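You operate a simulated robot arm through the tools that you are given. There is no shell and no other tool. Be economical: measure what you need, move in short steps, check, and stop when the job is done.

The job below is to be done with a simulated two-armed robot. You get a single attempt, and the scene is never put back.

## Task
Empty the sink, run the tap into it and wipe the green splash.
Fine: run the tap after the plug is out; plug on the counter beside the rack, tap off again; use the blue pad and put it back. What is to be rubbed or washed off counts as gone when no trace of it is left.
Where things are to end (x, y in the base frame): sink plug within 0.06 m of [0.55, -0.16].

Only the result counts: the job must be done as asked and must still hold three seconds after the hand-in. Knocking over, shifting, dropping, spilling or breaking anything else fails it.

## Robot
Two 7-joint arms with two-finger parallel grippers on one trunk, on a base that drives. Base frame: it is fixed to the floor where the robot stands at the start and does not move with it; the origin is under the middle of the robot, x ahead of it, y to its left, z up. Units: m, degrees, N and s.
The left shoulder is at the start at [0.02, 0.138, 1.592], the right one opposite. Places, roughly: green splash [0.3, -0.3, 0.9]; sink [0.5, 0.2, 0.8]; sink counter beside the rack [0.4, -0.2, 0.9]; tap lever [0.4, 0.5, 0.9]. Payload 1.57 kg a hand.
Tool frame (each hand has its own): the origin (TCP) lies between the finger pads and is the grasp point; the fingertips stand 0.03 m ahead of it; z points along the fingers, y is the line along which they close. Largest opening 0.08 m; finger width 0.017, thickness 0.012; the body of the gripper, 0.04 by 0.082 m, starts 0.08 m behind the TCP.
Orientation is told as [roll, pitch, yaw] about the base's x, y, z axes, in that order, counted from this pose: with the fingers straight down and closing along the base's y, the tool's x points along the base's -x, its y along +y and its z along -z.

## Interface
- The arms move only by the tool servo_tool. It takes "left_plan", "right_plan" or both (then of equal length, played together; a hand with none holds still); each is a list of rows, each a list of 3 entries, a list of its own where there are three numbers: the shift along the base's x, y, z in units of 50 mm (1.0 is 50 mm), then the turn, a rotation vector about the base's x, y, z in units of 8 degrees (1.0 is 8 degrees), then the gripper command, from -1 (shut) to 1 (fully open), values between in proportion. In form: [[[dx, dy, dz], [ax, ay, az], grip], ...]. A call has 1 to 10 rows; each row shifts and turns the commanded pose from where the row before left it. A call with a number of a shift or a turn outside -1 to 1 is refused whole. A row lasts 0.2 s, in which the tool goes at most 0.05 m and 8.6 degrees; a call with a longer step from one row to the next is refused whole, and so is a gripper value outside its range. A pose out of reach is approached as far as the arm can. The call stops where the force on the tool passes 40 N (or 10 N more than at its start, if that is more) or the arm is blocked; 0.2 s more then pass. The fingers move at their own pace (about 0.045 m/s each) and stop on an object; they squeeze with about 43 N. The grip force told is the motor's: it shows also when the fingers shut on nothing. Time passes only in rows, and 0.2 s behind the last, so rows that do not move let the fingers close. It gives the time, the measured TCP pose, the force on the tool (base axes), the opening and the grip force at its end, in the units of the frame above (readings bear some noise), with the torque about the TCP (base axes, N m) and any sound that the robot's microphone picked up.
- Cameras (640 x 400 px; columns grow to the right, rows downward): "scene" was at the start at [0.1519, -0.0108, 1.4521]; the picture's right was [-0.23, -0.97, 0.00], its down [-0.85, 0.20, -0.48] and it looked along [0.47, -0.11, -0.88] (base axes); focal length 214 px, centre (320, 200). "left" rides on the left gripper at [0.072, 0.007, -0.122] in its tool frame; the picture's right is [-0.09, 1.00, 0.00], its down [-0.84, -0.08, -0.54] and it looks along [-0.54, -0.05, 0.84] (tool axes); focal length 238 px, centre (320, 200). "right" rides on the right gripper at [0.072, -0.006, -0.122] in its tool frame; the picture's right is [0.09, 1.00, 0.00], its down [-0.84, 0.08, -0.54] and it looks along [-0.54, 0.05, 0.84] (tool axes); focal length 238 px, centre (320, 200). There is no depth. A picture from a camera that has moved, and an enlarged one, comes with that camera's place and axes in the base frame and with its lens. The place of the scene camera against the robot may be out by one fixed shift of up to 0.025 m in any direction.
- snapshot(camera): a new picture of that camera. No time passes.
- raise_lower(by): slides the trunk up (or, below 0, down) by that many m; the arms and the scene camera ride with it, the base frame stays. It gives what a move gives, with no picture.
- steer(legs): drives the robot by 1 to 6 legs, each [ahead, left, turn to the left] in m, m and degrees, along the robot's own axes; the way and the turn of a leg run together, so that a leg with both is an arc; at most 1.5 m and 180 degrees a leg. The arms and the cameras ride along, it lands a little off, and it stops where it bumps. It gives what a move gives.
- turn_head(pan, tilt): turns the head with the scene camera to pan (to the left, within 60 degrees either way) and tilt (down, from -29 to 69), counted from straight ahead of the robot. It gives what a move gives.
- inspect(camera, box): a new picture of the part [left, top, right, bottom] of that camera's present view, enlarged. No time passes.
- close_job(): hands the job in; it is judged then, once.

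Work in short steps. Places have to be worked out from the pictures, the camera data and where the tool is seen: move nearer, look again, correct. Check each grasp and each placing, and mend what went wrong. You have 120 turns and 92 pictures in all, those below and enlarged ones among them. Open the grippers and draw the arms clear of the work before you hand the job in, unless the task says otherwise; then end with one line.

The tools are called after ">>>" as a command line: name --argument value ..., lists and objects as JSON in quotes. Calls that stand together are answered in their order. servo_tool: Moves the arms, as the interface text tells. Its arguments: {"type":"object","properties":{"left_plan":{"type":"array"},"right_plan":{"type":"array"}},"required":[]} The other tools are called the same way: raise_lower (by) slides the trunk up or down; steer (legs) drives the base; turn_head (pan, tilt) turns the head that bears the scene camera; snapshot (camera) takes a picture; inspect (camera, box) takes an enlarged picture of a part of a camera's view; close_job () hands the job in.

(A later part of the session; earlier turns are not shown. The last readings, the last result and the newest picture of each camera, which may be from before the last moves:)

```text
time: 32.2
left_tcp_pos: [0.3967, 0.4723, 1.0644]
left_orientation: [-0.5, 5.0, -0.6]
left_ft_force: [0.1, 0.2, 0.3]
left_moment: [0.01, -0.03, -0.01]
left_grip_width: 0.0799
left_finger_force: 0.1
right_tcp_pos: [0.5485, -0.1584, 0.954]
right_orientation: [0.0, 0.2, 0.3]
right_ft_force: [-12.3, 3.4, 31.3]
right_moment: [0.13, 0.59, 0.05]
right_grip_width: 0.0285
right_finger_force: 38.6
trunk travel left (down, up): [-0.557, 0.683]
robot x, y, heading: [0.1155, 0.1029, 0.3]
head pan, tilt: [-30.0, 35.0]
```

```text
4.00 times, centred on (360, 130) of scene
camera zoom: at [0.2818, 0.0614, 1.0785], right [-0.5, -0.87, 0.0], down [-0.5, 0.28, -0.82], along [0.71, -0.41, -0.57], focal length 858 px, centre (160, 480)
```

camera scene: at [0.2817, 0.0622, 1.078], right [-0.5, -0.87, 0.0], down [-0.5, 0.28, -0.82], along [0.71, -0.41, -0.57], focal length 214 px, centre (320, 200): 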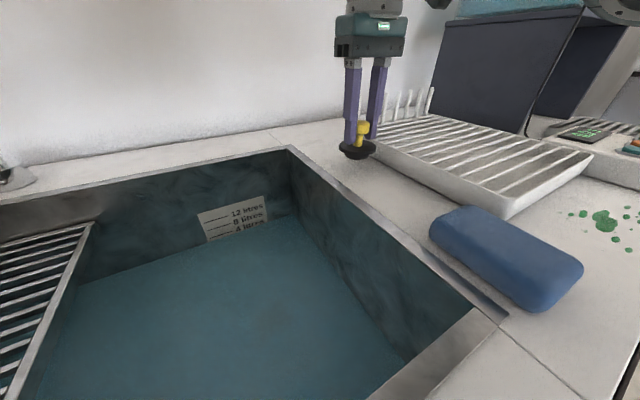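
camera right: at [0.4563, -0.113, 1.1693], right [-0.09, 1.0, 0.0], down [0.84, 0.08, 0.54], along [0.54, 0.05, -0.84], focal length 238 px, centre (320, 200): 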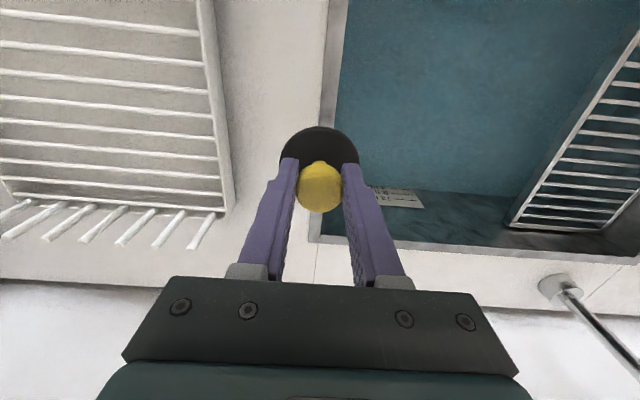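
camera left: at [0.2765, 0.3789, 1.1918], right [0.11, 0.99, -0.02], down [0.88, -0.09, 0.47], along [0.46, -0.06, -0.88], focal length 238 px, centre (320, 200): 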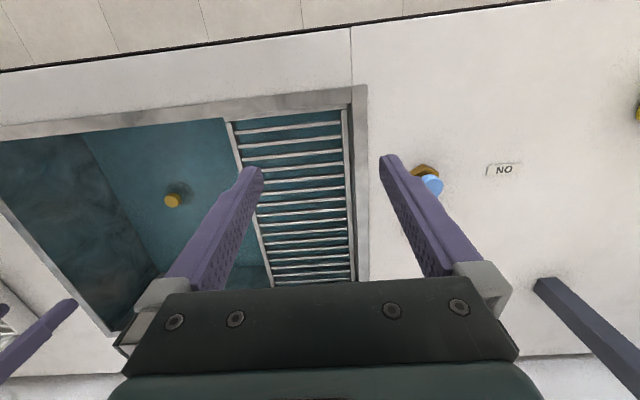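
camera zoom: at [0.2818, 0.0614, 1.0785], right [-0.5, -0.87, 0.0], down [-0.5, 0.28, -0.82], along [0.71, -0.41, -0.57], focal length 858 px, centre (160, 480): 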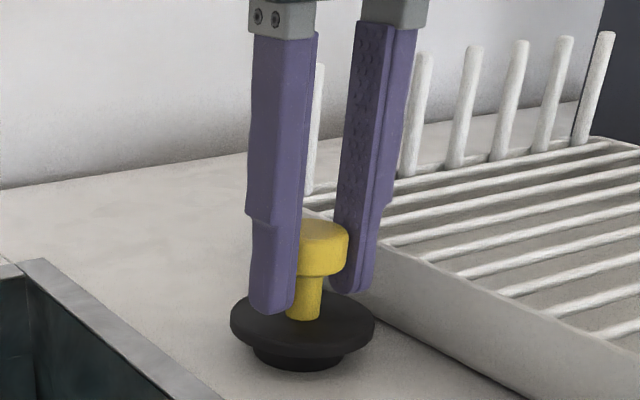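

It touches the counter (31 N). I ease up 2 mm, open part way so the fingers clear the rack, and lift.

>>> servo_tool --right_plan '[[[0, 0, 0.04], [0, 0, 0], -1], [[0, 0, 0], [0, 0, 0], 0.3], [[0, 0, 0], [0, 0, 0], 0.3], [[0, 0, 0], [0, 0, 0], 0.3], [[0, 0, 0.5], [0, 0, 0], 0.3], [[0, 0, 0.8], [0, 0, 0], 0.3], [[0, 0, 0.8], [0, 0, 0], 0.3]]'

>>> snapshot --camera "scene"

```text
time: 33.8
left_tcp_pos: [0.3966, 0.4732, 1.0642]
left_orientation: [-0.4, 5.0, -0.5]
left_ft_force: [-0.4, -0.4, 0.3]
left_moment: [0.01, 0.01, 0.0]
left_grip_width: 0.0799
left_finger_force: 0.0
right_tcp_pos: [0.5454, -0.1594, 1.0586]
right_orientation: [0.1, 0.3, 0.1]
right_ft_force: [-0.1, 0.7, -0.1]
right_moment: [0.05, -0.01, 0.0]
right_grip_width: 0.052
right_finger_force: 0.1
trunk travel left (down, up): [-0.557, 0.683]
robot x, y, heading: [0.1135, 0.0992, -0.1]
head pan, tilt: [-30.0, 35.0]
```

```text
59 pictures are left
camera scene: at [0.2819, 0.0621, 1.0779], right [-0.5, -0.87, 0.0], down [-0.5, 0.28, -0.82], along [0.71, -0.41, -0.57], focal length 214 px, centre (320, 200)
```

scene: 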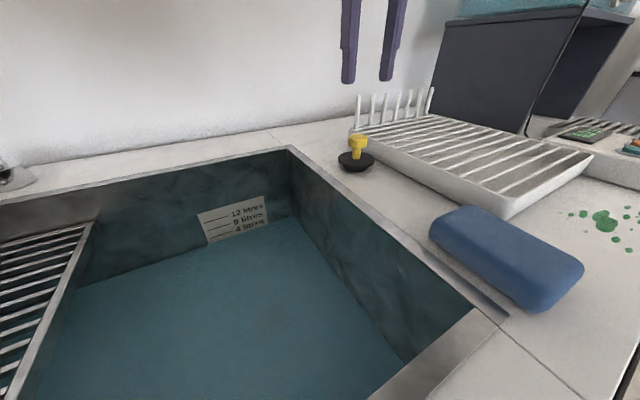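

The plug stands alone on the target and the water is draining, with the 4-litre mark now clear. Next is the tap lever, viewed from the left hand.

>>> snapshot --camera "left"

>>> turn_head --pan 45 --tilt 40

>>> snapshot --camera "scene"

```text
58 pictures are left
camera left: at [0.3338, 0.4816, 1.1913], right [0.1, 0.99, -0.02], down [0.88, -0.08, 0.47], along [0.46, -0.06, -0.88], focal length 238 px, centre (320, 200)
```

left: 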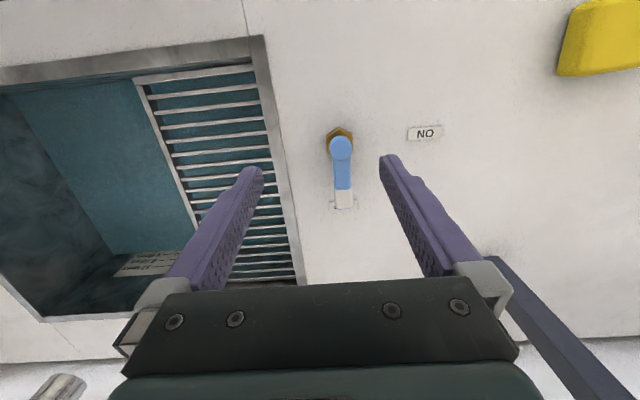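

```text
time: 35.3
left_tcp_pos: [0.396, 0.4729, 1.0637]
left_orientation: [-0.4, 5.2, -0.4]
left_ft_force: [0.1, -0.1, 0.4]
left_moment: [0.0, 0.03, -0.04]
left_grip_width: 0.0802
left_finger_force: 0.1
right_tcp_pos: [0.545, -0.1579, 1.0572]
right_orientation: [0.0, 0.3, 0.0]
right_ft_force: [-0.4, 0.5, -0.4]
right_moment: [-0.03, 0.02, -0.02]
right_grip_width: 0.0518
right_finger_force: 0.0
trunk travel left (down, up): [-0.557, 0.683]
robot x, y, heading: [0.1175, 0.1023, 0.1]
head pan, tilt: [45.0, 40.0]
```

```text
57 pictures are left
camera scene: at [0.2653, 0.1662, 1.0704], right [0.71, -0.7, 0.0], down [-0.45, -0.46, -0.77], along [0.54, 0.54, -0.64], focal length 214 px, centre (320, 200)
```

scene: 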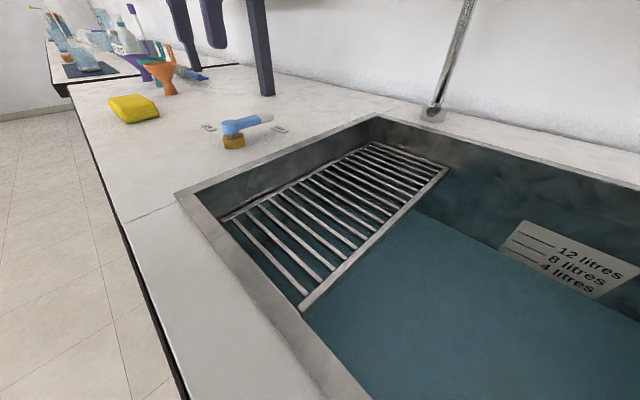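

The lever's pivot is about (0.40, 0.493) and its tip (0.464, 0.494), at z of about 0.94. I straighten and close the left hand, and place the closed fingers on the lever's sink side.

>>> servo_tool --left_plan '[[[0.5, -0.18, 0], [0.05, -0.32, 0.06], -1], [[0.5, -0.18, 0], [0, -0.32, 0], -1], [[0, 0, 0], [0, 0, 0], -1], [[0, 0, 0], [0, 0, 0], -1], [[0, 0, 0], [0, 0, 0], -1]]'

>>> snapshot --camera "left"

```text
time: 36.5
left_tcp_pos: [0.4456, 0.4518, 1.0637]
left_orientation: [0.0, -0.1, 0.0]
left_ft_force: [0.4, 0.6, 0.7]
left_moment: [-0.01, -0.02, -0.03]
left_grip_width: 0.0
left_finger_force: 14.7
right_tcp_pos: [0.5451, -0.1592, 1.0575]
right_orientation: [0.0, 0.3, 0.2]
right_ft_force: [-0.5, 0.5, -0.8]
right_moment: [-0.01, 0.0, 0.0]
right_grip_width: 0.0517
right_finger_force: 0.1
trunk travel left (down, up): [-0.557, 0.683]
robot x, y, heading: [0.1172, 0.1018, -0.1]
head pan, tilt: [45.0, 40.0]
```

```text
56 pictures are left
camera left: at [0.3721, 0.4594, 1.1856], right [0.09, 1.0, 0.0], down [0.84, -0.08, 0.54], along [0.54, -0.05, -0.84], focal length 238 px, centre (320, 200)
```

left: 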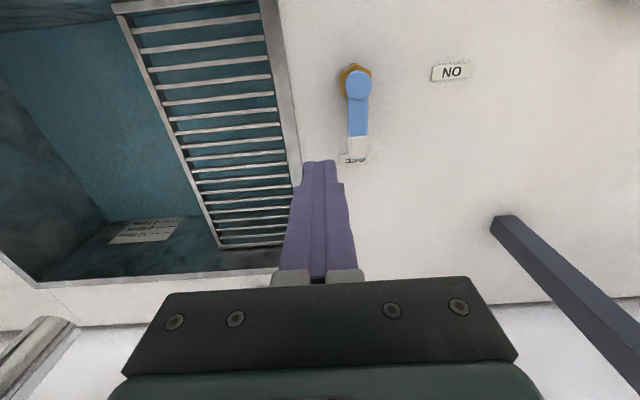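

The lever position is confirmed: pivot (0.405, 0.492), tip (0.469, 0.491). I descend beside it.

>>> servo_tool --left_plan '[[[0.2, 0, -0.8], [0, 0, 0], -1], [[0, 0, -0.8], [0, 0, 0], -1], [[0, 0, -0.5], [0, 0, 0], -1], [[0, 0, -0.25], [0, 0, 0], -1]]'

>>> snapshot --camera "left"

>>> inspect --camera "scene" --box '[140, 50, 340, 175]'

```text
time: 37.5
left_tcp_pos: [0.457, 0.4542, 0.9442]
left_orientation: [-0.1, 0.0, 0.0]
left_ft_force: [-0.1, -0.2, 0.5]
left_moment: [0.02, 0.0, 0.03]
left_grip_width: 0.0
left_finger_force: 21.6
right_tcp_pos: [0.5435, -0.1593, 1.0589]
right_orientation: [-0.1, 0.3, 0.2]
right_ft_force: [0.1, -0.4, -0.4]
right_moment: [0.01, 0.01, 0.0]
right_grip_width: 0.0519
right_finger_force: 0.2
trunk travel left (down, up): [-0.557, 0.683]
robot x, y, heading: [0.1163, 0.1031, 0.0]
head pan, tilt: [45.0, 40.0]
```

```text
55 pictures are left
camera left: at [0.3837, 0.4605, 1.0663], right [0.09, 1.0, 0.0], down [0.84, -0.08, 0.54], along [0.54, -0.05, -0.84], focal length 238 px, centre (320, 200)
```

left: 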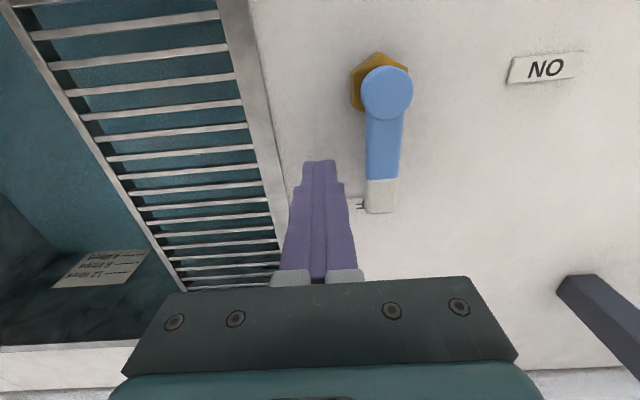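

```text
3.20 times, centred on (240, 112) of scene
camera zoom: at [0.2652, 0.1663, 1.0704], right [0.71, -0.7, 0.0], down [-0.45, -0.46, -0.77], along [0.54, 0.54, -0.64], focal length 686 px, centre (576, 480)
```

zoom: 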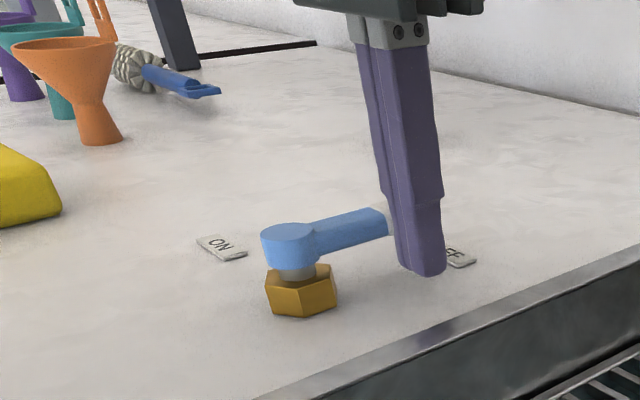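

The finger height is right. I sweep the lever along its arc to 90 degrees.

>>> servo_tool --left_plan '[[[-0.02, 0.36, 0], [0, 0, 0], -1], [[0.07, 0.27, 0], [0, 0, 0], -1], [[0, 0.28, 0], [0, 0, 0], -1], [[-0.08, 0.27, 0], [0, 0, 0], -1], [[-0.14, 0.24, 0], [0, 0, 0], -1], [[-0.2, 0.2, 0], [0, 0, 0], -1], [[-0.24, 0.14, 0], [0, 0, 0], -1]]'

>>> snapshot --camera "scene"

>>> snapshot --camera "left"

```text
time: 39.1
left_tcp_pos: [0.4275, 0.5414, 0.9462]
left_orientation: [-0.2, -0.4, -0.2]
left_ft_force: [9.1, -1.2, -3.6]
left_moment: [0.01, -0.15, 0.08]
left_grip_width: 0.0
left_finger_force: 21.2
right_tcp_pos: [0.5469, -0.1593, 1.0586]
right_orientation: [-0.2, 0.2, 0.0]
right_ft_force: [-0.1, 1.0, 0.3]
right_moment: [-0.01, 0.02, -0.04]
right_grip_width: 0.0521
right_finger_force: 0.1
trunk travel left (down, up): [-0.557, 0.683]
robot x, y, heading: [0.1156, 0.1012, 0.1]
head pan, tilt: [45.0, 40.0]
```

```text
53 pictures are left
camera scene: at [0.2668, 0.1657, 1.0705], right [0.71, -0.7, 0.0], down [-0.45, -0.46, -0.77], along [0.54, 0.54, -0.64], focal length 214 px, centre (320, 200)
```

scene: 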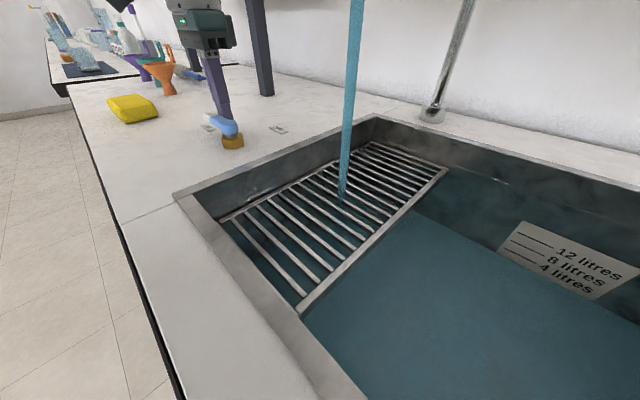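

```text
52 pictures are left
camera left: at [0.3535, 0.5485, 1.0682], right [0.09, 1.0, 0.0], down [0.83, -0.08, 0.55], along [0.55, -0.05, -0.84], focal length 238 px, centre (320, 200)
```

left: 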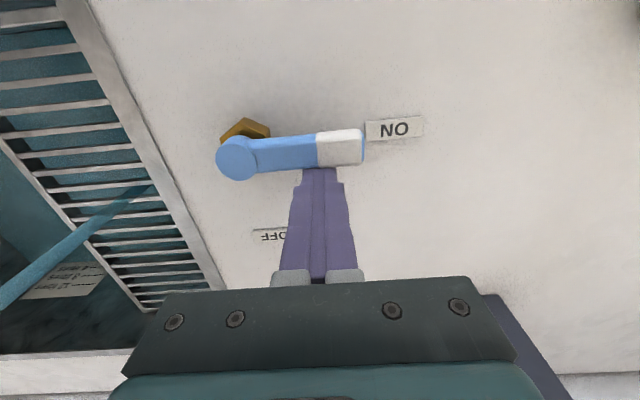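

The tap is running into the sink with the lever at ON. I lift, cross to the lever's other side and let the water run some seconds while watching the drain.

>>> servo_tool --left_plan '[[[0.2, 0, 0.3], [0, 0, 0], -1], [[0, 0, 0.9], [0, 0, 0], -1], [[0, 0, 0.6], [0, 0, 0], -1], [[-0.9, 0, 0], [0, 0, 0], -1], [[-0.6, 0, 0], [0, 0, 0], -1], [[0, 0, 0], [0, 0, 0], -1], [[0, 0, 0], [0, 0, 0], -1], [[0, 0, 0], [0, 0, 0], -1], [[0, 0, 0], [0, 0, 0], -1], [[0, 0, 0], [0, 0, 0], -1]]'

>>> snapshot --camera "left"

>>> snapshot --camera "scene"

```text
time: 41.3
left_tcp_pos: [0.3589, 0.5402, 1.0331]
left_orientation: [0.0, -0.1, 0.0]
left_ft_force: [1.2, -0.4, 0.1]
left_moment: [0.0, -0.01, 0.01]
left_grip_width: 0.0
left_finger_force: 21.2
right_tcp_pos: [0.5456, -0.1596, 1.0571]
right_orientation: [-0.1, 0.2, 0.2]
right_ft_force: [0.5, -1.2, -0.4]
right_moment: [0.0, -0.01, -0.01]
right_grip_width: 0.0521
right_finger_force: 0.1
trunk travel left (down, up): [-0.557, 0.683]
robot x, y, heading: [0.117, 0.1005, 0.1]
head pan, tilt: [45.0, 40.0]
```

```text
51 pictures are left
camera left: at [0.2861, 0.5474, 1.1545], right [0.09, 1.0, 0.0], down [0.84, -0.08, 0.54], along [0.54, -0.05, -0.84], focal length 238 px, centre (320, 200)
```

left: 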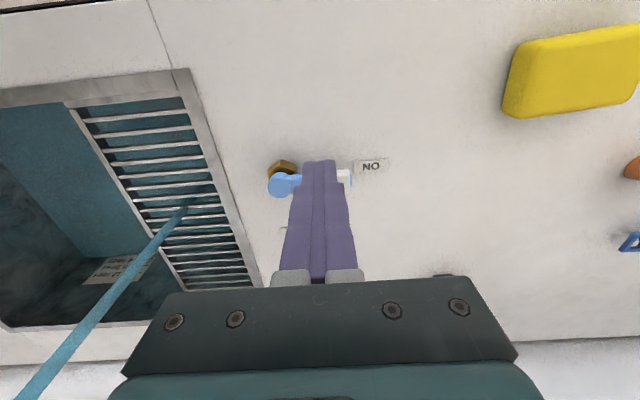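

```text
50 pictures are left
camera scene: at [0.2652, 0.1663, 1.0704], right [0.71, -0.7, 0.0], down [-0.45, -0.46, -0.77], along [0.54, 0.54, -0.64], focal length 214 px, centre (320, 200)
```

scene: 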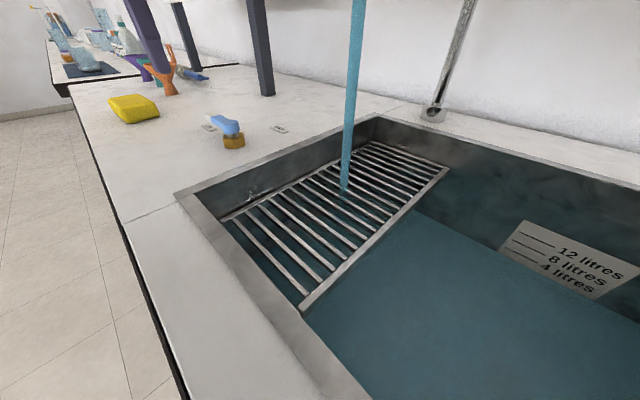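

The tap runs well. I lower the closed fingers on the robot side of the lever and let it run a little longer.

>>> servo_tool --left_plan '[[[0, 0, -0.9], [0, 0, 0], -1], [[0, 0, -0.6], [0, 0, 0], -1], [[0, 0, -0.25], [0, 0, 0], -1], [[0, 0, 0], [0, 0, 0], -1], [[0, 0, 0], [0, 0, 0], -1], [[0, 0, 0], [0, 0, 0], -1], [[0, 0, 0], [0, 0, 0], -1], [[0, 0, 0], [0, 0, 0], -1], [[0, 0, 0], [0, 0, 0], -1], [[0, 0, 0], [0, 0, 0], -1]]'

>>> snapshot --camera "left"

```text
time: 43.5
left_tcp_pos: [0.3616, 0.542, 0.9459]
left_orientation: [0.1, -0.1, 0.0]
left_ft_force: [0.1, 0.2, 0.2]
left_moment: [0.01, 0.01, 0.01]
left_grip_width: 0.0
left_finger_force: 21.4
right_tcp_pos: [0.5445, -0.1599, 1.0586]
right_orientation: [0.0, 0.3, 0.1]
right_ft_force: [-0.7, -0.1, -0.3]
right_moment: [-0.01, 0.0, -0.01]
right_grip_width: 0.052
right_finger_force: 0.1
trunk travel left (down, up): [-0.557, 0.683]
robot x, y, heading: [0.12, 0.1058, 0.3]
head pan, tilt: [45.0, 40.0]
```

```text
49 pictures are left
camera left: at [0.2868, 0.5493, 1.068], right [0.09, 1.0, 0.0], down [0.84, -0.08, 0.54], along [0.54, -0.05, -0.84], focal length 238 px, centre (320, 200)
```

left: 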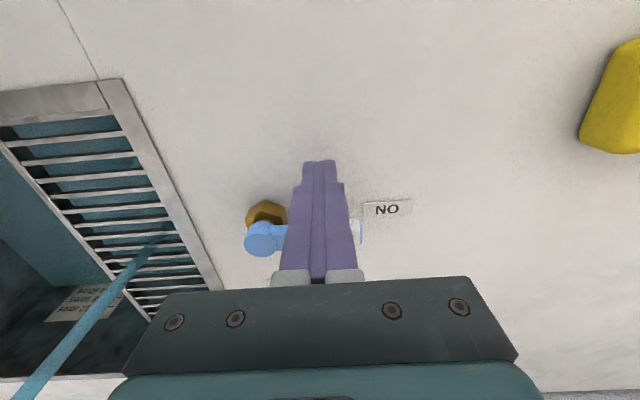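

The water has run for about five seconds, so I sweep the lever back to OFF.

>>> servo_tool --left_plan '[[[0.46, 0.02, 0], [0, 0, 0], -1], [[0.27, 0.07, 0], [0, 0, 0], -1], [[0.28, 0, 0], [0, 0, 0], -1], [[0.27, -0.08, 0], [0, 0, 0], -1], [[0.24, -0.14, 0], [0, 0, 0], -1], [[0.2, -0.2, 0], [0, 0, 0], -1], [[0.14, -0.24, 0], [0, 0, 0], -1], [[0, -0.04, 0], [0, 0, 0], -1]]'

>>> snapshot --camera "left"

>>> snapshot --camera "scene"

```text
time: 45.3
left_tcp_pos: [0.4531, 0.5131, 0.9478]
left_orientation: [0.0, -0.1, 0.0]
left_ft_force: [-0.2, 0.2, -0.4]
left_moment: [0.0, 0.0, 0.01]
left_grip_width: 0.0
left_finger_force: 21.9
right_tcp_pos: [0.5456, -0.1585, 1.0578]
right_orientation: [0.0, 0.3, 0.1]
right_ft_force: [-0.8, -1.1, 0.0]
right_moment: [0.02, -0.02, 0.02]
right_grip_width: 0.0521
right_finger_force: 0.1
trunk travel left (down, up): [-0.557, 0.683]
robot x, y, heading: [0.1175, 0.1029, 0.2]
head pan, tilt: [45.0, 40.0]
```

```text
48 pictures are left
camera left: at [0.3797, 0.52, 1.0695], right [0.09, 1.0, 0.0], down [0.84, -0.08, 0.54], along [0.54, -0.05, -0.84], focal length 238 px, centre (320, 200)
```

left: 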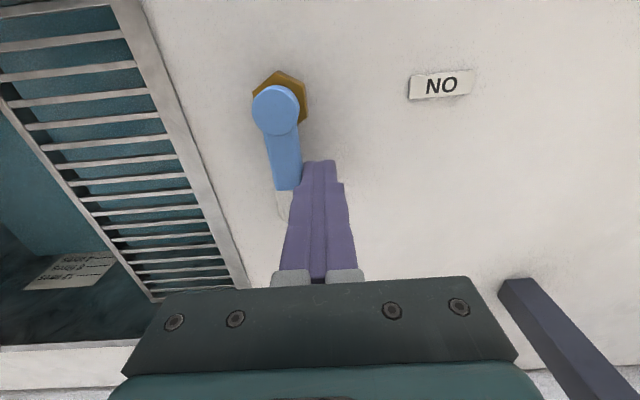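

```text
47 pictures are left
camera scene: at [0.2652, 0.1664, 1.0704], right [0.71, -0.7, 0.0], down [-0.45, -0.46, -0.77], along [0.54, 0.54, -0.64], focal length 214 px, centre (320, 200)
```

scene: 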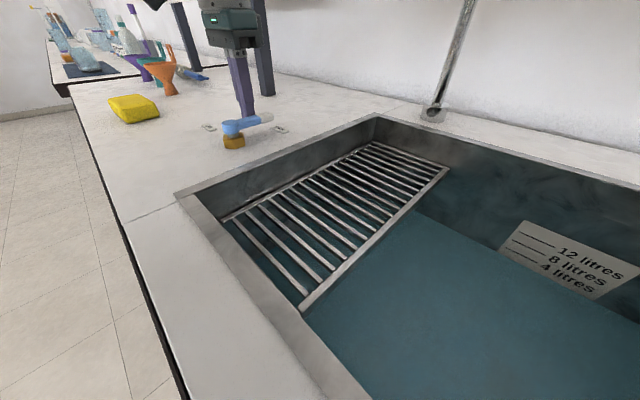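

The tap is off and the stream has stopped. I draw the left hand away and look at the sink's drain state.

>>> servo_tool --left_plan '[[[0, 0.4, 0.2], [0, 0, 0], -1], [[0, 0.2, 0.9], [0, 0, 0], -1], [[0, 0, 0.9], [0, 0, 0], 0], [[-0.8, 0, 0.5], [0, 0, 0], 0], [[-0.9, 0, 0.2], [0, 0, 0], 0], [[-0.9, 0, 0.2], [0, 0, 0], 0]]'

>>> turn_head --pan 0 --tilt 45

>>> snapshot --camera "scene"

>>> snapshot --camera "right"

```text
time: 46.9
left_tcp_pos: [0.346, 0.5363, 1.0563]
left_orientation: [-0.3, 8.5, -0.7]
left_ft_force: [0.5, -0.2, 0.2]
left_moment: [-0.02, 0.04, -0.01]
left_grip_width: 0.0402
left_finger_force: 0.0
left hand out of reach, approached as far as the arm can: row 6
right_tcp_pos: [0.5448, -0.1585, 1.0583]
right_orientation: [0.0, 0.2, 0.0]
right_ft_force: [-0.2, 0.0, 0.2]
right_moment: [0.01, -0.01, 0.01]
right_grip_width: 0.0519
right_finger_force: 0.1
trunk travel left (down, up): [-0.557, 0.683]
robot x, y, heading: [0.1182, 0.1051, 0.0]
head pan, tilt: [45.0, 40.0]
stopped in row 6 (left hand): the arm was blocked; the commanded pose is now the measured one
```

```text
time: 48.0
left_tcp_pos: [0.3458, 0.5378, 1.0561]
left_orientation: [-0.4, 8.7, -0.7]
left_ft_force: [0.4, -0.3, -0.2]
left_moment: [0.03, -0.02, 0.01]
left_grip_width: 0.0402
left_finger_force: 0.1
right_tcp_pos: [0.5451, -0.1586, 1.0578]
right_orientation: [0.0, 0.3, 0.1]
right_ft_force: [0.4, -0.5, 0.5]
right_moment: [-0.01, -0.02, 0.01]
right_grip_width: 0.0518
right_finger_force: 0.0
trunk travel left (down, up): [-0.557, 0.683]
robot x, y, heading: [0.1122, 0.0989, 0.3]
head pan, tilt: [0.0, 45.0]
```

```text
46 pictures are left
camera scene: at [0.2867, 0.1063, 1.0632], right [0.0, -1.0, 0.0], down [-0.71, 0.0, -0.71], along [0.71, 0.0, -0.71], focal length 214 px, centre (320, 200)
```

scene: 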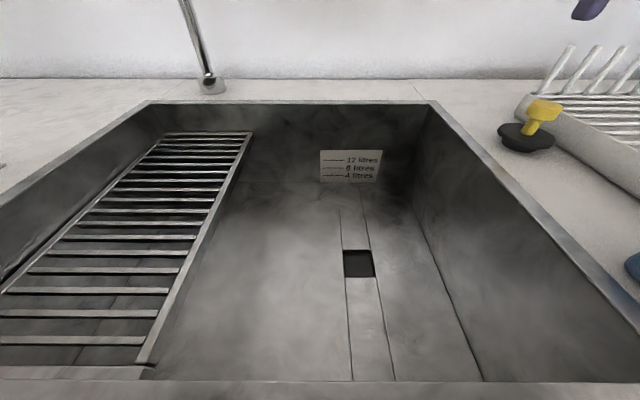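

```text
45 pictures are left
camera right: at [0.4725, -0.1655, 1.1798], right [-0.09, 1.0, 0.0], down [0.84, 0.08, 0.54], along [0.53, 0.05, -0.84], focal length 238 px, centre (320, 200)
```

right: 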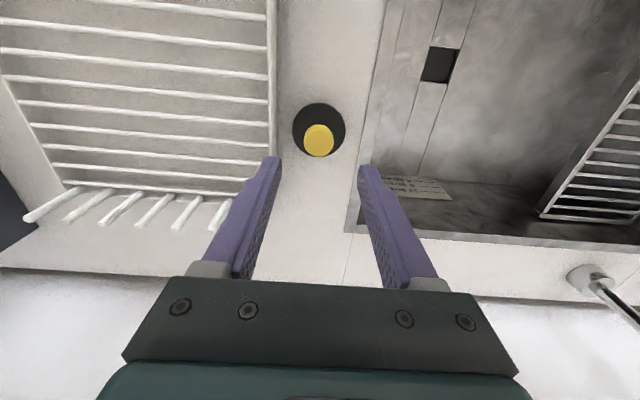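

The sink is fully empty and the plug stands in place. I drive back and right so the right arm has the pad and the splash in comfortable reach.

>>> steer --legs '[[-0.1, -0.1, 0]]'

>>> turn_head --pan -35 --tilt 60

>>> snapshot --camera "scene"

>>> snapshot --camera "right"

```text
time: 49.3
left_tcp_pos: [0.2477, 0.4358, 1.0549]
left_orientation: [-0.4, 8.7, -0.7]
left_ft_force: [0.0, -0.6, -0.1]
left_moment: [-0.02, 0.02, -0.01]
left_grip_width: 0.04
left_finger_force: 0.1
right_tcp_pos: [0.4455, -0.2608, 1.0582]
right_orientation: [0.0, 0.2, 0.1]
right_ft_force: [0.1, -0.4, 0.1]
right_moment: [-0.01, 0.01, -0.01]
right_grip_width: 0.052
right_finger_force: 0.2
trunk travel left (down, up): [-0.557, 0.683]
robot x, y, heading: [0.0161, 0.0013, 0.1]
head pan, tilt: [0.0, 45.0]
```

```text
time: 50.4
left_tcp_pos: [0.2469, 0.4358, 1.0566]
left_orientation: [-0.4, 8.6, -0.6]
left_ft_force: [0.5, 0.3, -0.5]
left_moment: [0.0, -0.04, 0.0]
left_grip_width: 0.04
left_finger_force: 0.1
right_tcp_pos: [0.446, -0.2617, 1.0585]
right_orientation: [-0.1, 0.3, 0.3]
right_ft_force: [0.0, -0.1, -0.1]
right_moment: [0.0, 0.01, 0.01]
right_grip_width: 0.0522
right_finger_force: 0.0
trunk travel left (down, up): [-0.557, 0.683]
robot x, y, heading: [0.0164, -0.0019, 0.2]
head pan, tilt: [-35.0, 60.0]
```

```text
44 pictures are left
camera scene: at [0.1608, -0.0343, 1.0437], right [-0.57, -0.82, 0.0], down [-0.71, 0.49, -0.5], along [0.41, -0.28, -0.87], focal length 214 px, centre (320, 200)
```

scene: 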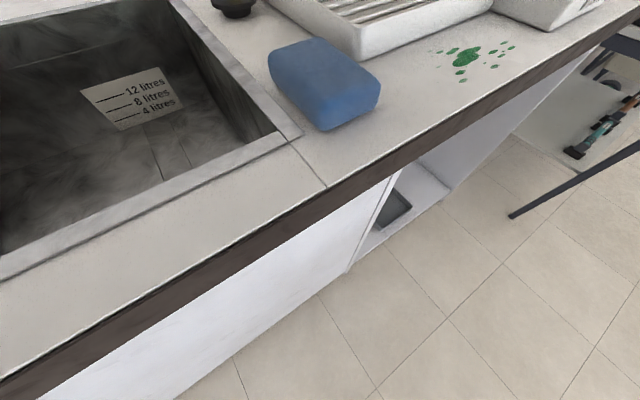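

```text
43 pictures are left
camera right: at [0.3734, -0.2676, 1.1798], right [-0.09, 1.0, 0.0], down [0.84, 0.08, 0.54], along [0.53, 0.05, -0.84], focal length 238 px, centre (320, 200)
```

right: 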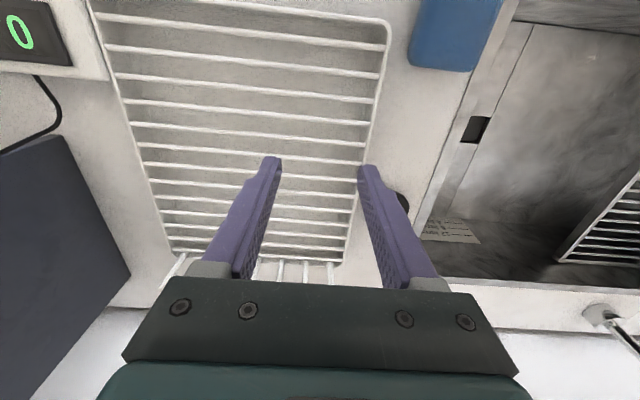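

I bring the right hand back over the pad/splash area for a proper view of both.

>>> servo_tool --right_plan '[[[-0.8, 0.2, 0.1], [0, 0, 0], 1], [[-0.8, 0.2, 0.1], [0, 0, 0], 1], [[-0.8, 0.2, 0.1], [0, 0, 0], 1], [[-0.8, 0.2, 0.1], [0, 0, 0], 1]]'

>>> snapshot --camera "right"

```text
time: 51.3
left_tcp_pos: [0.2477, 0.4362, 1.0557]
left_orientation: [-0.3, 8.6, -0.6]
left_ft_force: [1.1, -0.9, -0.3]
left_moment: [-0.01, -0.02, 0.0]
left_grip_width: 0.0402
left_finger_force: 0.1
right_tcp_pos: [0.2708, -0.2374, 1.0294]
right_orientation: [-6.7, 12.9, -2.1]
right_ft_force: [0.6, -1.3, 0.2]
right_moment: [0.03, 0.01, 0.0]
right_grip_width: 0.0803
right_finger_force: 0.1
trunk travel left (down, up): [-0.557, 0.683]
robot x, y, heading: [0.0186, -0.0019, 0.6]
head pan, tilt: [-35.0, 60.0]
stopped in row 4 (right hand): the arm was blocked; the commanded pose is now the measured one
```

```text
42 pictures are left
camera right: at [0.2277, -0.2282, 1.1628], right [-0.08, 0.99, -0.09], down [0.94, 0.11, 0.33], along [0.33, -0.06, -0.94], focal length 238 px, centre (320, 200)
```

right: 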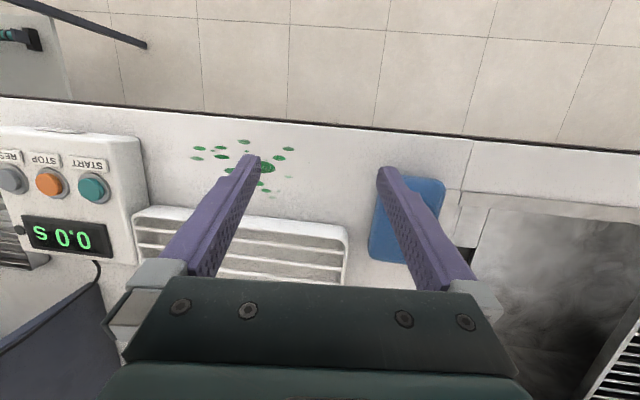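

The arm is too folded this close in, so I back the base off 0.13 m, then re-extend and straighten the hand.

>>> steer --legs '[[-0.13, 0, 0]]'

>>> servo_tool --right_plan '[[[0.8, 0, 0.2], [0.3, -0.5, 0.1], 1], [[0.8, 0, 0.2], [0.3, -0.5, 0.1], 1], [[0.8, 0, 0.2], [0.24, -0.6, 0.06], 1]]'

>>> snapshot --camera "right"

```text
time: 52.6
left_tcp_pos: [0.1173, 0.4349, 1.0564]
left_orientation: [-0.5, 8.6, -0.4]
left_ft_force: [-0.5, -0.8, -0.7]
left_moment: [0.0, 0.0, 0.01]
left_grip_width: 0.0401
left_finger_force: 0.1
right_tcp_pos: [0.1442, -0.2366, 1.0286]
right_orientation: [-6.6, 13.0, -1.8]
right_ft_force: [0.5, 0.2, 0.6]
right_moment: [-0.01, -0.02, 0.02]
right_grip_width: 0.0802
right_finger_force: 0.1
trunk travel left (down, up): [-0.557, 0.683]
robot x, y, heading: [-0.1153, -0.0003, 0.2]
head pan, tilt: [-35.0, 60.0]
```

```text
time: 53.4
left_tcp_pos: [0.1184, 0.4346, 1.0555]
left_orientation: [-0.4, 8.6, -0.5]
left_ft_force: [0.4, 0.1, 0.0]
left_moment: [-0.02, 0.02, 0.01]
left_grip_width: 0.0398
left_finger_force: 0.2
right_tcp_pos: [0.2648, -0.2393, 1.0595]
right_orientation: [0.2, 0.1, 1.1]
right_ft_force: [-0.8, -0.8, 0.1]
right_moment: [0.0, 0.01, 0.0]
right_grip_width: 0.0798
right_finger_force: 0.1
trunk travel left (down, up): [-0.557, 0.683]
robot x, y, heading: [-0.1112, -0.0017, 0.3]
head pan, tilt: [-35.0, 60.0]
```

```text
41 pictures are left
camera right: at [0.1927, -0.2478, 1.1812], right [-0.11, 0.99, 0.0], down [0.84, 0.09, 0.54], along [0.54, 0.06, -0.84], focal length 238 px, centre (320, 200)
```

right: 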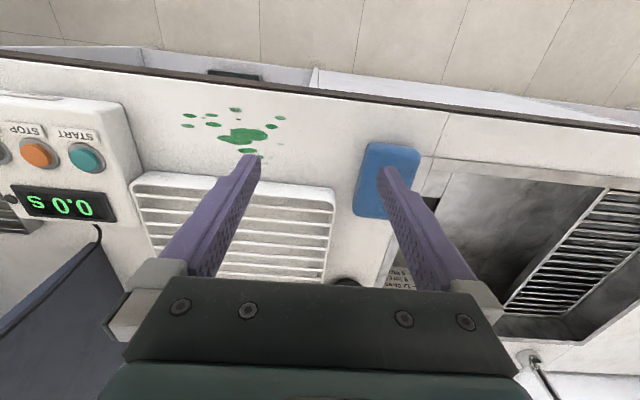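

The pad spans about x 0.272-0.369, y -0.188 to -0.129, so its centre is (0.32, -0.158). The splash covers x 0.255-0.33, y -0.40 to -0.28. I position above the pad, fully open.

>>> servo_tool --right_plan '[[[0.36, 0.54, 0], [0, 0, -0.14], 1], [[0.37, 0.54, 0], [0, 0, 0], 1], [[0.37, 0.54, -0.3], [0, 0, 0], 1], [[0, 0, -0.7], [0, 0, 0], 1]]'

>>> snapshot --camera "right"

>>> turn_head --pan -30 --tilt 40

>>> snapshot --camera "scene"

```text
time: 54.4
left_tcp_pos: [0.1167, 0.4352, 1.0552]
left_orientation: [-0.4, 8.6, -0.5]
left_ft_force: [-1.5, 0.2, 0.0]
left_moment: [0.02, 0.02, 0.0]
left_grip_width: 0.0399
left_finger_force: 0.1
right_tcp_pos: [0.3177, -0.1536, 1.0086]
right_orientation: [0.1, 0.2, 0.0]
right_ft_force: [0.8, 0.3, -0.4]
right_moment: [0.02, -0.01, 0.01]
right_grip_width: 0.0798
right_finger_force: 0.0
trunk travel left (down, up): [-0.557, 0.683]
robot x, y, heading: [-0.1111, -0.0028, 0.4]
head pan, tilt: [-35.0, 60.0]
```

```text
40 pictures are left
camera right: at [0.246, -0.1606, 1.1296], right [-0.09, 1.0, 0.0], down [0.84, 0.08, 0.54], along [0.54, 0.05, -0.84], focal length 238 px, centre (320, 200)
```

right: 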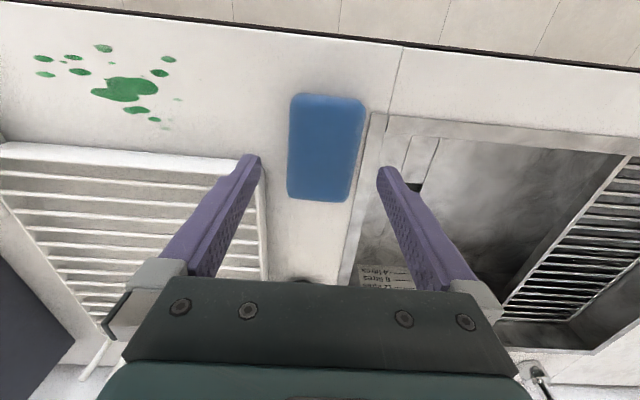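

```text
time: 55.2
left_tcp_pos: [0.1178, 0.4357, 1.0562]
left_orientation: [-0.4, 8.7, -0.6]
left_ft_force: [-0.2, -0.4, 0.3]
left_moment: [0.02, 0.0, -0.01]
left_grip_width: 0.0398
left_finger_force: 0.0
right_tcp_pos: [0.3176, -0.1543, 1.0084]
right_orientation: [0.1, 0.2, 0.0]
right_ft_force: [0.1, 1.0, 0.0]
right_moment: [0.01, 0.0, -0.03]
right_grip_width: 0.0798
right_finger_force: 0.2
trunk travel left (down, up): [-0.557, 0.683]
robot x, y, heading: [-0.1096, -0.0004, 0.4]
head pan, tilt: [-30.0, 40.0]
```

```text
39 pictures are left
camera scene: at [0.0515, -0.0389, 1.0703], right [-0.49, -0.87, 0.0], down [-0.56, 0.32, -0.77], along [0.67, -0.38, -0.64], focal length 214 px, centre (320, 200)
```

scene: 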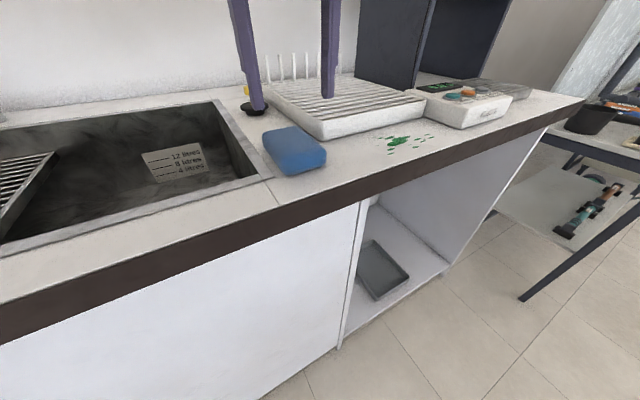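

The pad is centred at (0.318, -0.151) under the open fingers. I lower so the tips stop about 1 cm above the counter, and grip.

>>> servo_tool --right_plan '[[[0.02, 0.05, -0.6], [0, 0, 0], 1], [[0, 0, -0.5], [0, 0, 0], 1], [[0, 0, -0.2], [0, 0, 0], 1], [[0, 0, 0], [0, 0, 0], -1], [[0, 0, 0], [0, 0, 0], -1], [[0, 0, 0], [0, 0, 0], -1]]'

>>> snapshot --camera "right"

>>> inspect --camera "scene" --box '[200, 80, 400, 205]'

```text
time: 56.6
left_tcp_pos: [0.118, 0.4346, 1.0552]
left_orientation: [-0.4, 8.6, -0.4]
left_ft_force: [-0.2, 0.1, -0.4]
left_moment: [-0.04, 0.01, 0.0]
left_grip_width: 0.04
left_finger_force: 0.0
right_tcp_pos: [0.32, -0.1558, 0.9452]
right_orientation: [0.1, 0.2, 0.0]
right_ft_force: [-0.8, 0.4, 0.5]
right_moment: [0.0, -0.01, -0.02]
right_grip_width: 0.0637
right_finger_force: 31.4
trunk travel left (down, up): [-0.557, 0.683]
robot x, y, heading: [-0.1106, -0.0016, 0.2]
head pan, tilt: [-30.0, 40.0]
```

```text
38 pictures are left
camera right: at [0.2465, -0.162, 1.0664], right [-0.09, 1.0, 0.0], down [0.84, 0.08, 0.54], along [0.54, 0.05, -0.84], focal length 238 px, centre (320, 200)
```

right: 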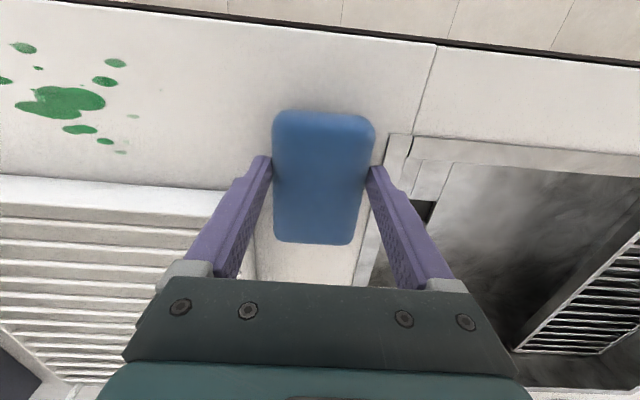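

```text
3.20 times, centred on (300, 142) of scene
camera zoom: at [0.0515, -0.0389, 1.0704], right [-0.49, -0.87, 0.0], down [-0.56, 0.32, -0.77], along [0.67, -0.38, -0.64], focal length 686 px, centre (384, 384)
```

zoom: 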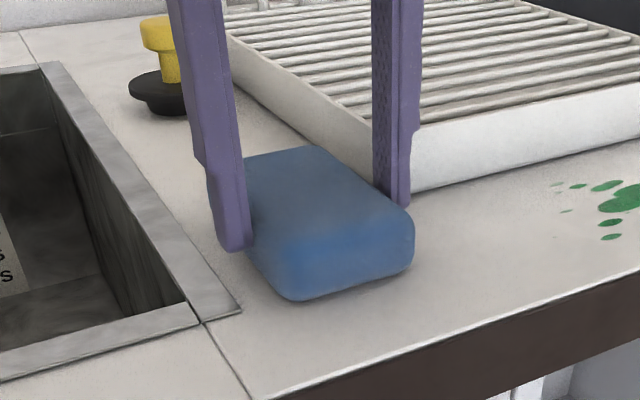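

The grip is firm (0.064 m). The rest pose to restore is TCP (0.320, -0.156, 0.945). The rack front is at x of about 0.35, so I lift, pull back to x 0.287 and set the pad down just right of the splash.

>>> servo_tool --right_plan '[[[0, 0, 0.6], [0, 0, 0], -1], [[-0.66, 0, 0.2], [0, 0, 0], -1], [[0, -0.8, 0], [0, 0, 0], -1], [[0, -0.8, 0], [0, 0, 0], -1], [[0, -0.6, 0], [0, 0, 0], -1], [[0, 0, 0], [0, 0, 0], -1]]'

>>> snapshot --camera "right"

>>> inspect --camera "scene" --box '[280, 80, 480, 205]'

```text
time: 58.0
left_tcp_pos: [0.1179, 0.4353, 1.0559]
left_orientation: [-0.4, 8.6, -0.6]
left_ft_force: [0.3, 0.9, 0.5]
left_moment: [-0.01, 0.01, -0.02]
left_grip_width: 0.04
left_finger_force: 0.1
right_tcp_pos: [0.2839, -0.2648, 0.9845]
right_orientation: [0.1, 0.3, 0.1]
right_ft_force: [0.5, 0.1, 0.1]
right_moment: [0.0, 0.0, -0.01]
right_grip_width: 0.0634
right_finger_force: 42.1
trunk travel left (down, up): [-0.557, 0.683]
robot x, y, heading: [-0.1096, -0.0007, 0.3]
head pan, tilt: [-30.0, 40.0]
```

```text
36 pictures are left
camera right: at [0.2117, -0.272, 1.1061], right [-0.09, 1.0, 0.0], down [0.84, 0.08, 0.54], along [0.54, 0.05, -0.84], focal length 238 px, centre (320, 200)
```

right: 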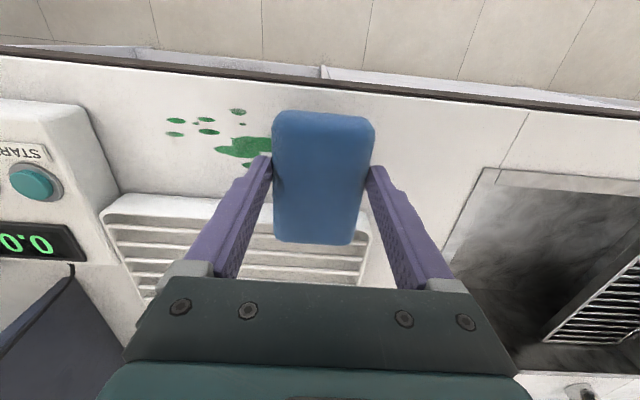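

```text
3.20 times, centred on (380, 142) of scene
camera zoom: at [0.0515, -0.0388, 1.0704], right [-0.49, -0.87, 0.0], down [-0.56, 0.32, -0.77], along [0.67, -0.38, -0.64], focal length 686 px, centre (128, 384)
```

zoom: 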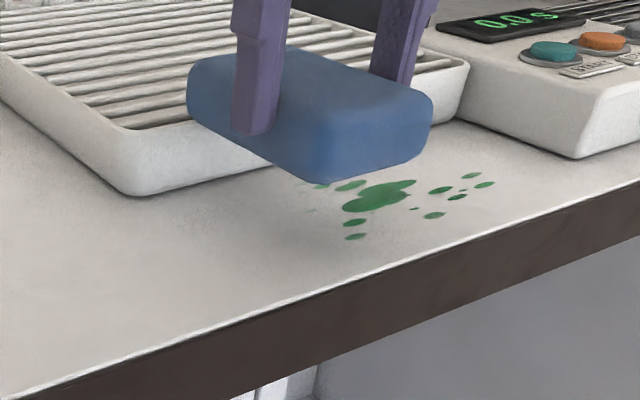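

The pad hovers just right of the splash with clearance to the rack. I lower it to contact.

>>> servo_tool --right_plan '[[[0, 0, -0.5], [0, 0, 0], -1], [[0, 0, -0.24], [0, 0, 0], -1], [[0, 0, -0.08], [0, 0, 0], -1], [[0, 0, -0.06], [0, 0, 0], -1]]'

```text
time: 59.1
left_tcp_pos: [0.1173, 0.4353, 1.0558]
left_orientation: [-0.4, 8.7, -0.5]
left_ft_force: [0.1, -0.5, 0.7]
left_moment: [0.03, -0.01, 0.0]
left_grip_width: 0.0398
left_finger_force: 0.1
right_tcp_pos: [0.2861, -0.2652, 0.9438]
right_orientation: [0.4, 0.1, 0.0]
right_ft_force: [-5.2, -1.1, 14.0]
right_moment: [-0.28, 0.38, -0.05]
right_grip_width: 0.0635
right_finger_force: 43.3
trunk travel left (down, up): [-0.557, 0.683]
robot x, y, heading: [-0.1129, -0.0041, 0.0]
head pan, tilt: [-30.0, 40.0]
stopped in row 4 (right hand): the force on the tool passed its limit at 46 N (the readings are from after the stop); the commanded pose is now the measured one
```

The pad is in contact at about 14 N. I stroke across the splash and back.

>>> servo_tool --right_plan '[[[0, -0.44, 0], [0, 0, 0], -1], [[0, -0.44, 0], [0, 0, 0], -1], [[0, -0.44, 0], [0, 0, 0], -1], [[0, -0.44, 0], [0, 0, 0], -1], [[0, -0.44, 0], [0, 0, 0], -1], [[0, 0.44, 0], [0, 0, 0], -1], [[0, 0.44, 0], [0, 0, 0], -1], [[0, 0.44, 0], [0, 0, 0], -1], [[0, 0.44, 0], [0, 0, 0], -1], [[0, 0.44, 0], [0, 0, 0], -1]]'

>>> inspect --camera "scene" --box '[280, 80, 480, 205]'

```text
time: 59.9
left_tcp_pos: [0.1167, 0.4366, 1.057]
left_orientation: [-0.3, 8.6, -0.5]
left_ft_force: [0.4, -0.1, 0.5]
left_moment: [0.04, -0.03, 0.01]
left_grip_width: 0.0398
left_finger_force: 0.1
right_tcp_pos: [0.2863, -0.3207, 0.9443]
right_orientation: [1.3, 0.2, 1.0]
right_ft_force: [-7.4, 8.6, 7.7]
right_moment: [0.1, -0.03, 0.31]
right_grip_width: 0.0636
right_finger_force: 42.8
trunk travel left (down, up): [-0.557, 0.683]
robot x, y, heading: [-0.112, 0.001, 0.1]
head pan, tilt: [-30.0, 40.0]
stopped in row 4 (right hand): the force on the tool passed its limit at 50 N (the readings are from after the stop); the commanded pose is now the measured one
```

```text
3.20 times, centred on (380, 142) of scene
camera zoom: at [0.0504, -0.0378, 1.0699], right [-0.49, -0.87, 0.0], down [-0.56, 0.32, -0.77], along [0.67, -0.38, -0.64], focal length 686 px, centre (128, 384)
```

zoom: 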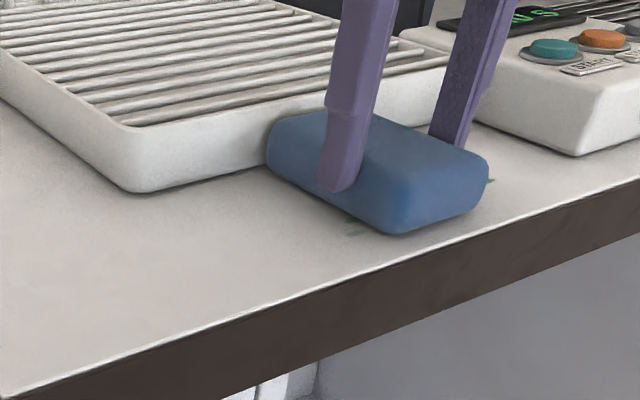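

Friction tripped the limit, but the splash is coming off. I ease the pressure by about 1 mm and use slower strokes.

>>> servo_tool --right_plan '[[[0, -0.1, 0.02], [-0.1, 0, -0.12], -1], [[0, -0.2, 0], [0, 0, 0], -1], [[0, -0.2, 0], [0, 0, 0], -1], [[0, -0.2, 0], [0, 0, 0], -1], [[0, -0.2, 0], [0, 0, 0], -1], [[0, -0.2, 0], [0, 0, 0], -1]]'

```text
time: 61.3
left_tcp_pos: [0.1169, 0.4335, 1.0553]
left_orientation: [-0.3, 8.7, -0.6]
left_ft_force: [0.6, 0.1, -0.2]
left_moment: [0.01, 0.02, 0.02]
left_grip_width: 0.0399
left_finger_force: 0.0
right_tcp_pos: [0.2862, -0.3799, 0.9456]
right_orientation: [0.3, 0.1, -0.3]
right_ft_force: [-1.9, 0.4, -1.0]
right_moment: [-0.01, 0.08, 0.03]
right_grip_width: 0.0638
right_finger_force: 43.0
trunk travel left (down, up): [-0.557, 0.683]
robot x, y, heading: [-0.1118, -0.0007, 0.3]
head pan, tilt: [-30.0, 40.0]
```

Contact has just been lost, so I press 1.5 mm lower and stroke back.

>>> servo_tool --right_plan '[[[0, 0, -0.03], [0, 0, 0], -1], [[0, 0.22, -0.01], [0, 0, 0], -1], [[0, 0.22, 0], [0, 0, 0], -1], [[0, 0.22, 0], [0, 0, 0], -1], [[0, 0.22, 0], [0, 0, 0], -1], [[0, 0.22, 0], [0, 0, 0], -1], [[0, 0.22, 0], [0, 0, 0], -1], [[0, 0.22, 0], [0, 0, 0], -1], [[0, 0.22, 0], [0, 0, 0], -1], [[0, 0.22, 0], [0, 0, 0], -1]]'

>>> inspect --camera "scene" --box '[280, 80, 480, 205]'

```text
time: 63.5
left_tcp_pos: [0.1177, 0.434, 1.0549]
left_orientation: [-0.4, 8.6, -0.5]
left_ft_force: [0.1, 0.7, 0.3]
left_moment: [-0.02, 0.05, 0.03]
left_grip_width: 0.0401
left_finger_force: 0.1
right_tcp_pos: [0.2873, -0.2817, 0.9451]
right_orientation: [0.2, 0.1, -0.2]
right_ft_force: [-2.5, -4.3, 2.6]
right_moment: [-0.21, 0.15, 0.06]
right_grip_width: 0.0636
right_finger_force: 42.8
trunk travel left (down, up): [-0.557, 0.683]
robot x, y, heading: [-0.1142, -0.0024, 0.3]
head pan, tilt: [-30.0, 40.0]
```

```text
3.20 times, centred on (380, 142) of scene
camera zoom: at [0.051, -0.0395, 1.0704], right [-0.49, -0.87, 0.0], down [-0.56, 0.32, -0.77], along [0.67, -0.38, -0.64], focal length 686 px, centre (128, 384)
```

zoom: 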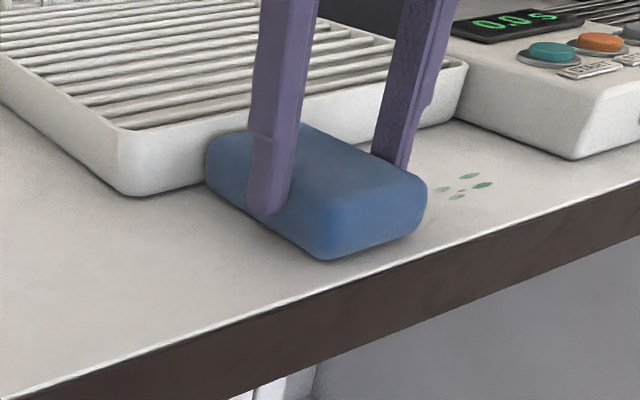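

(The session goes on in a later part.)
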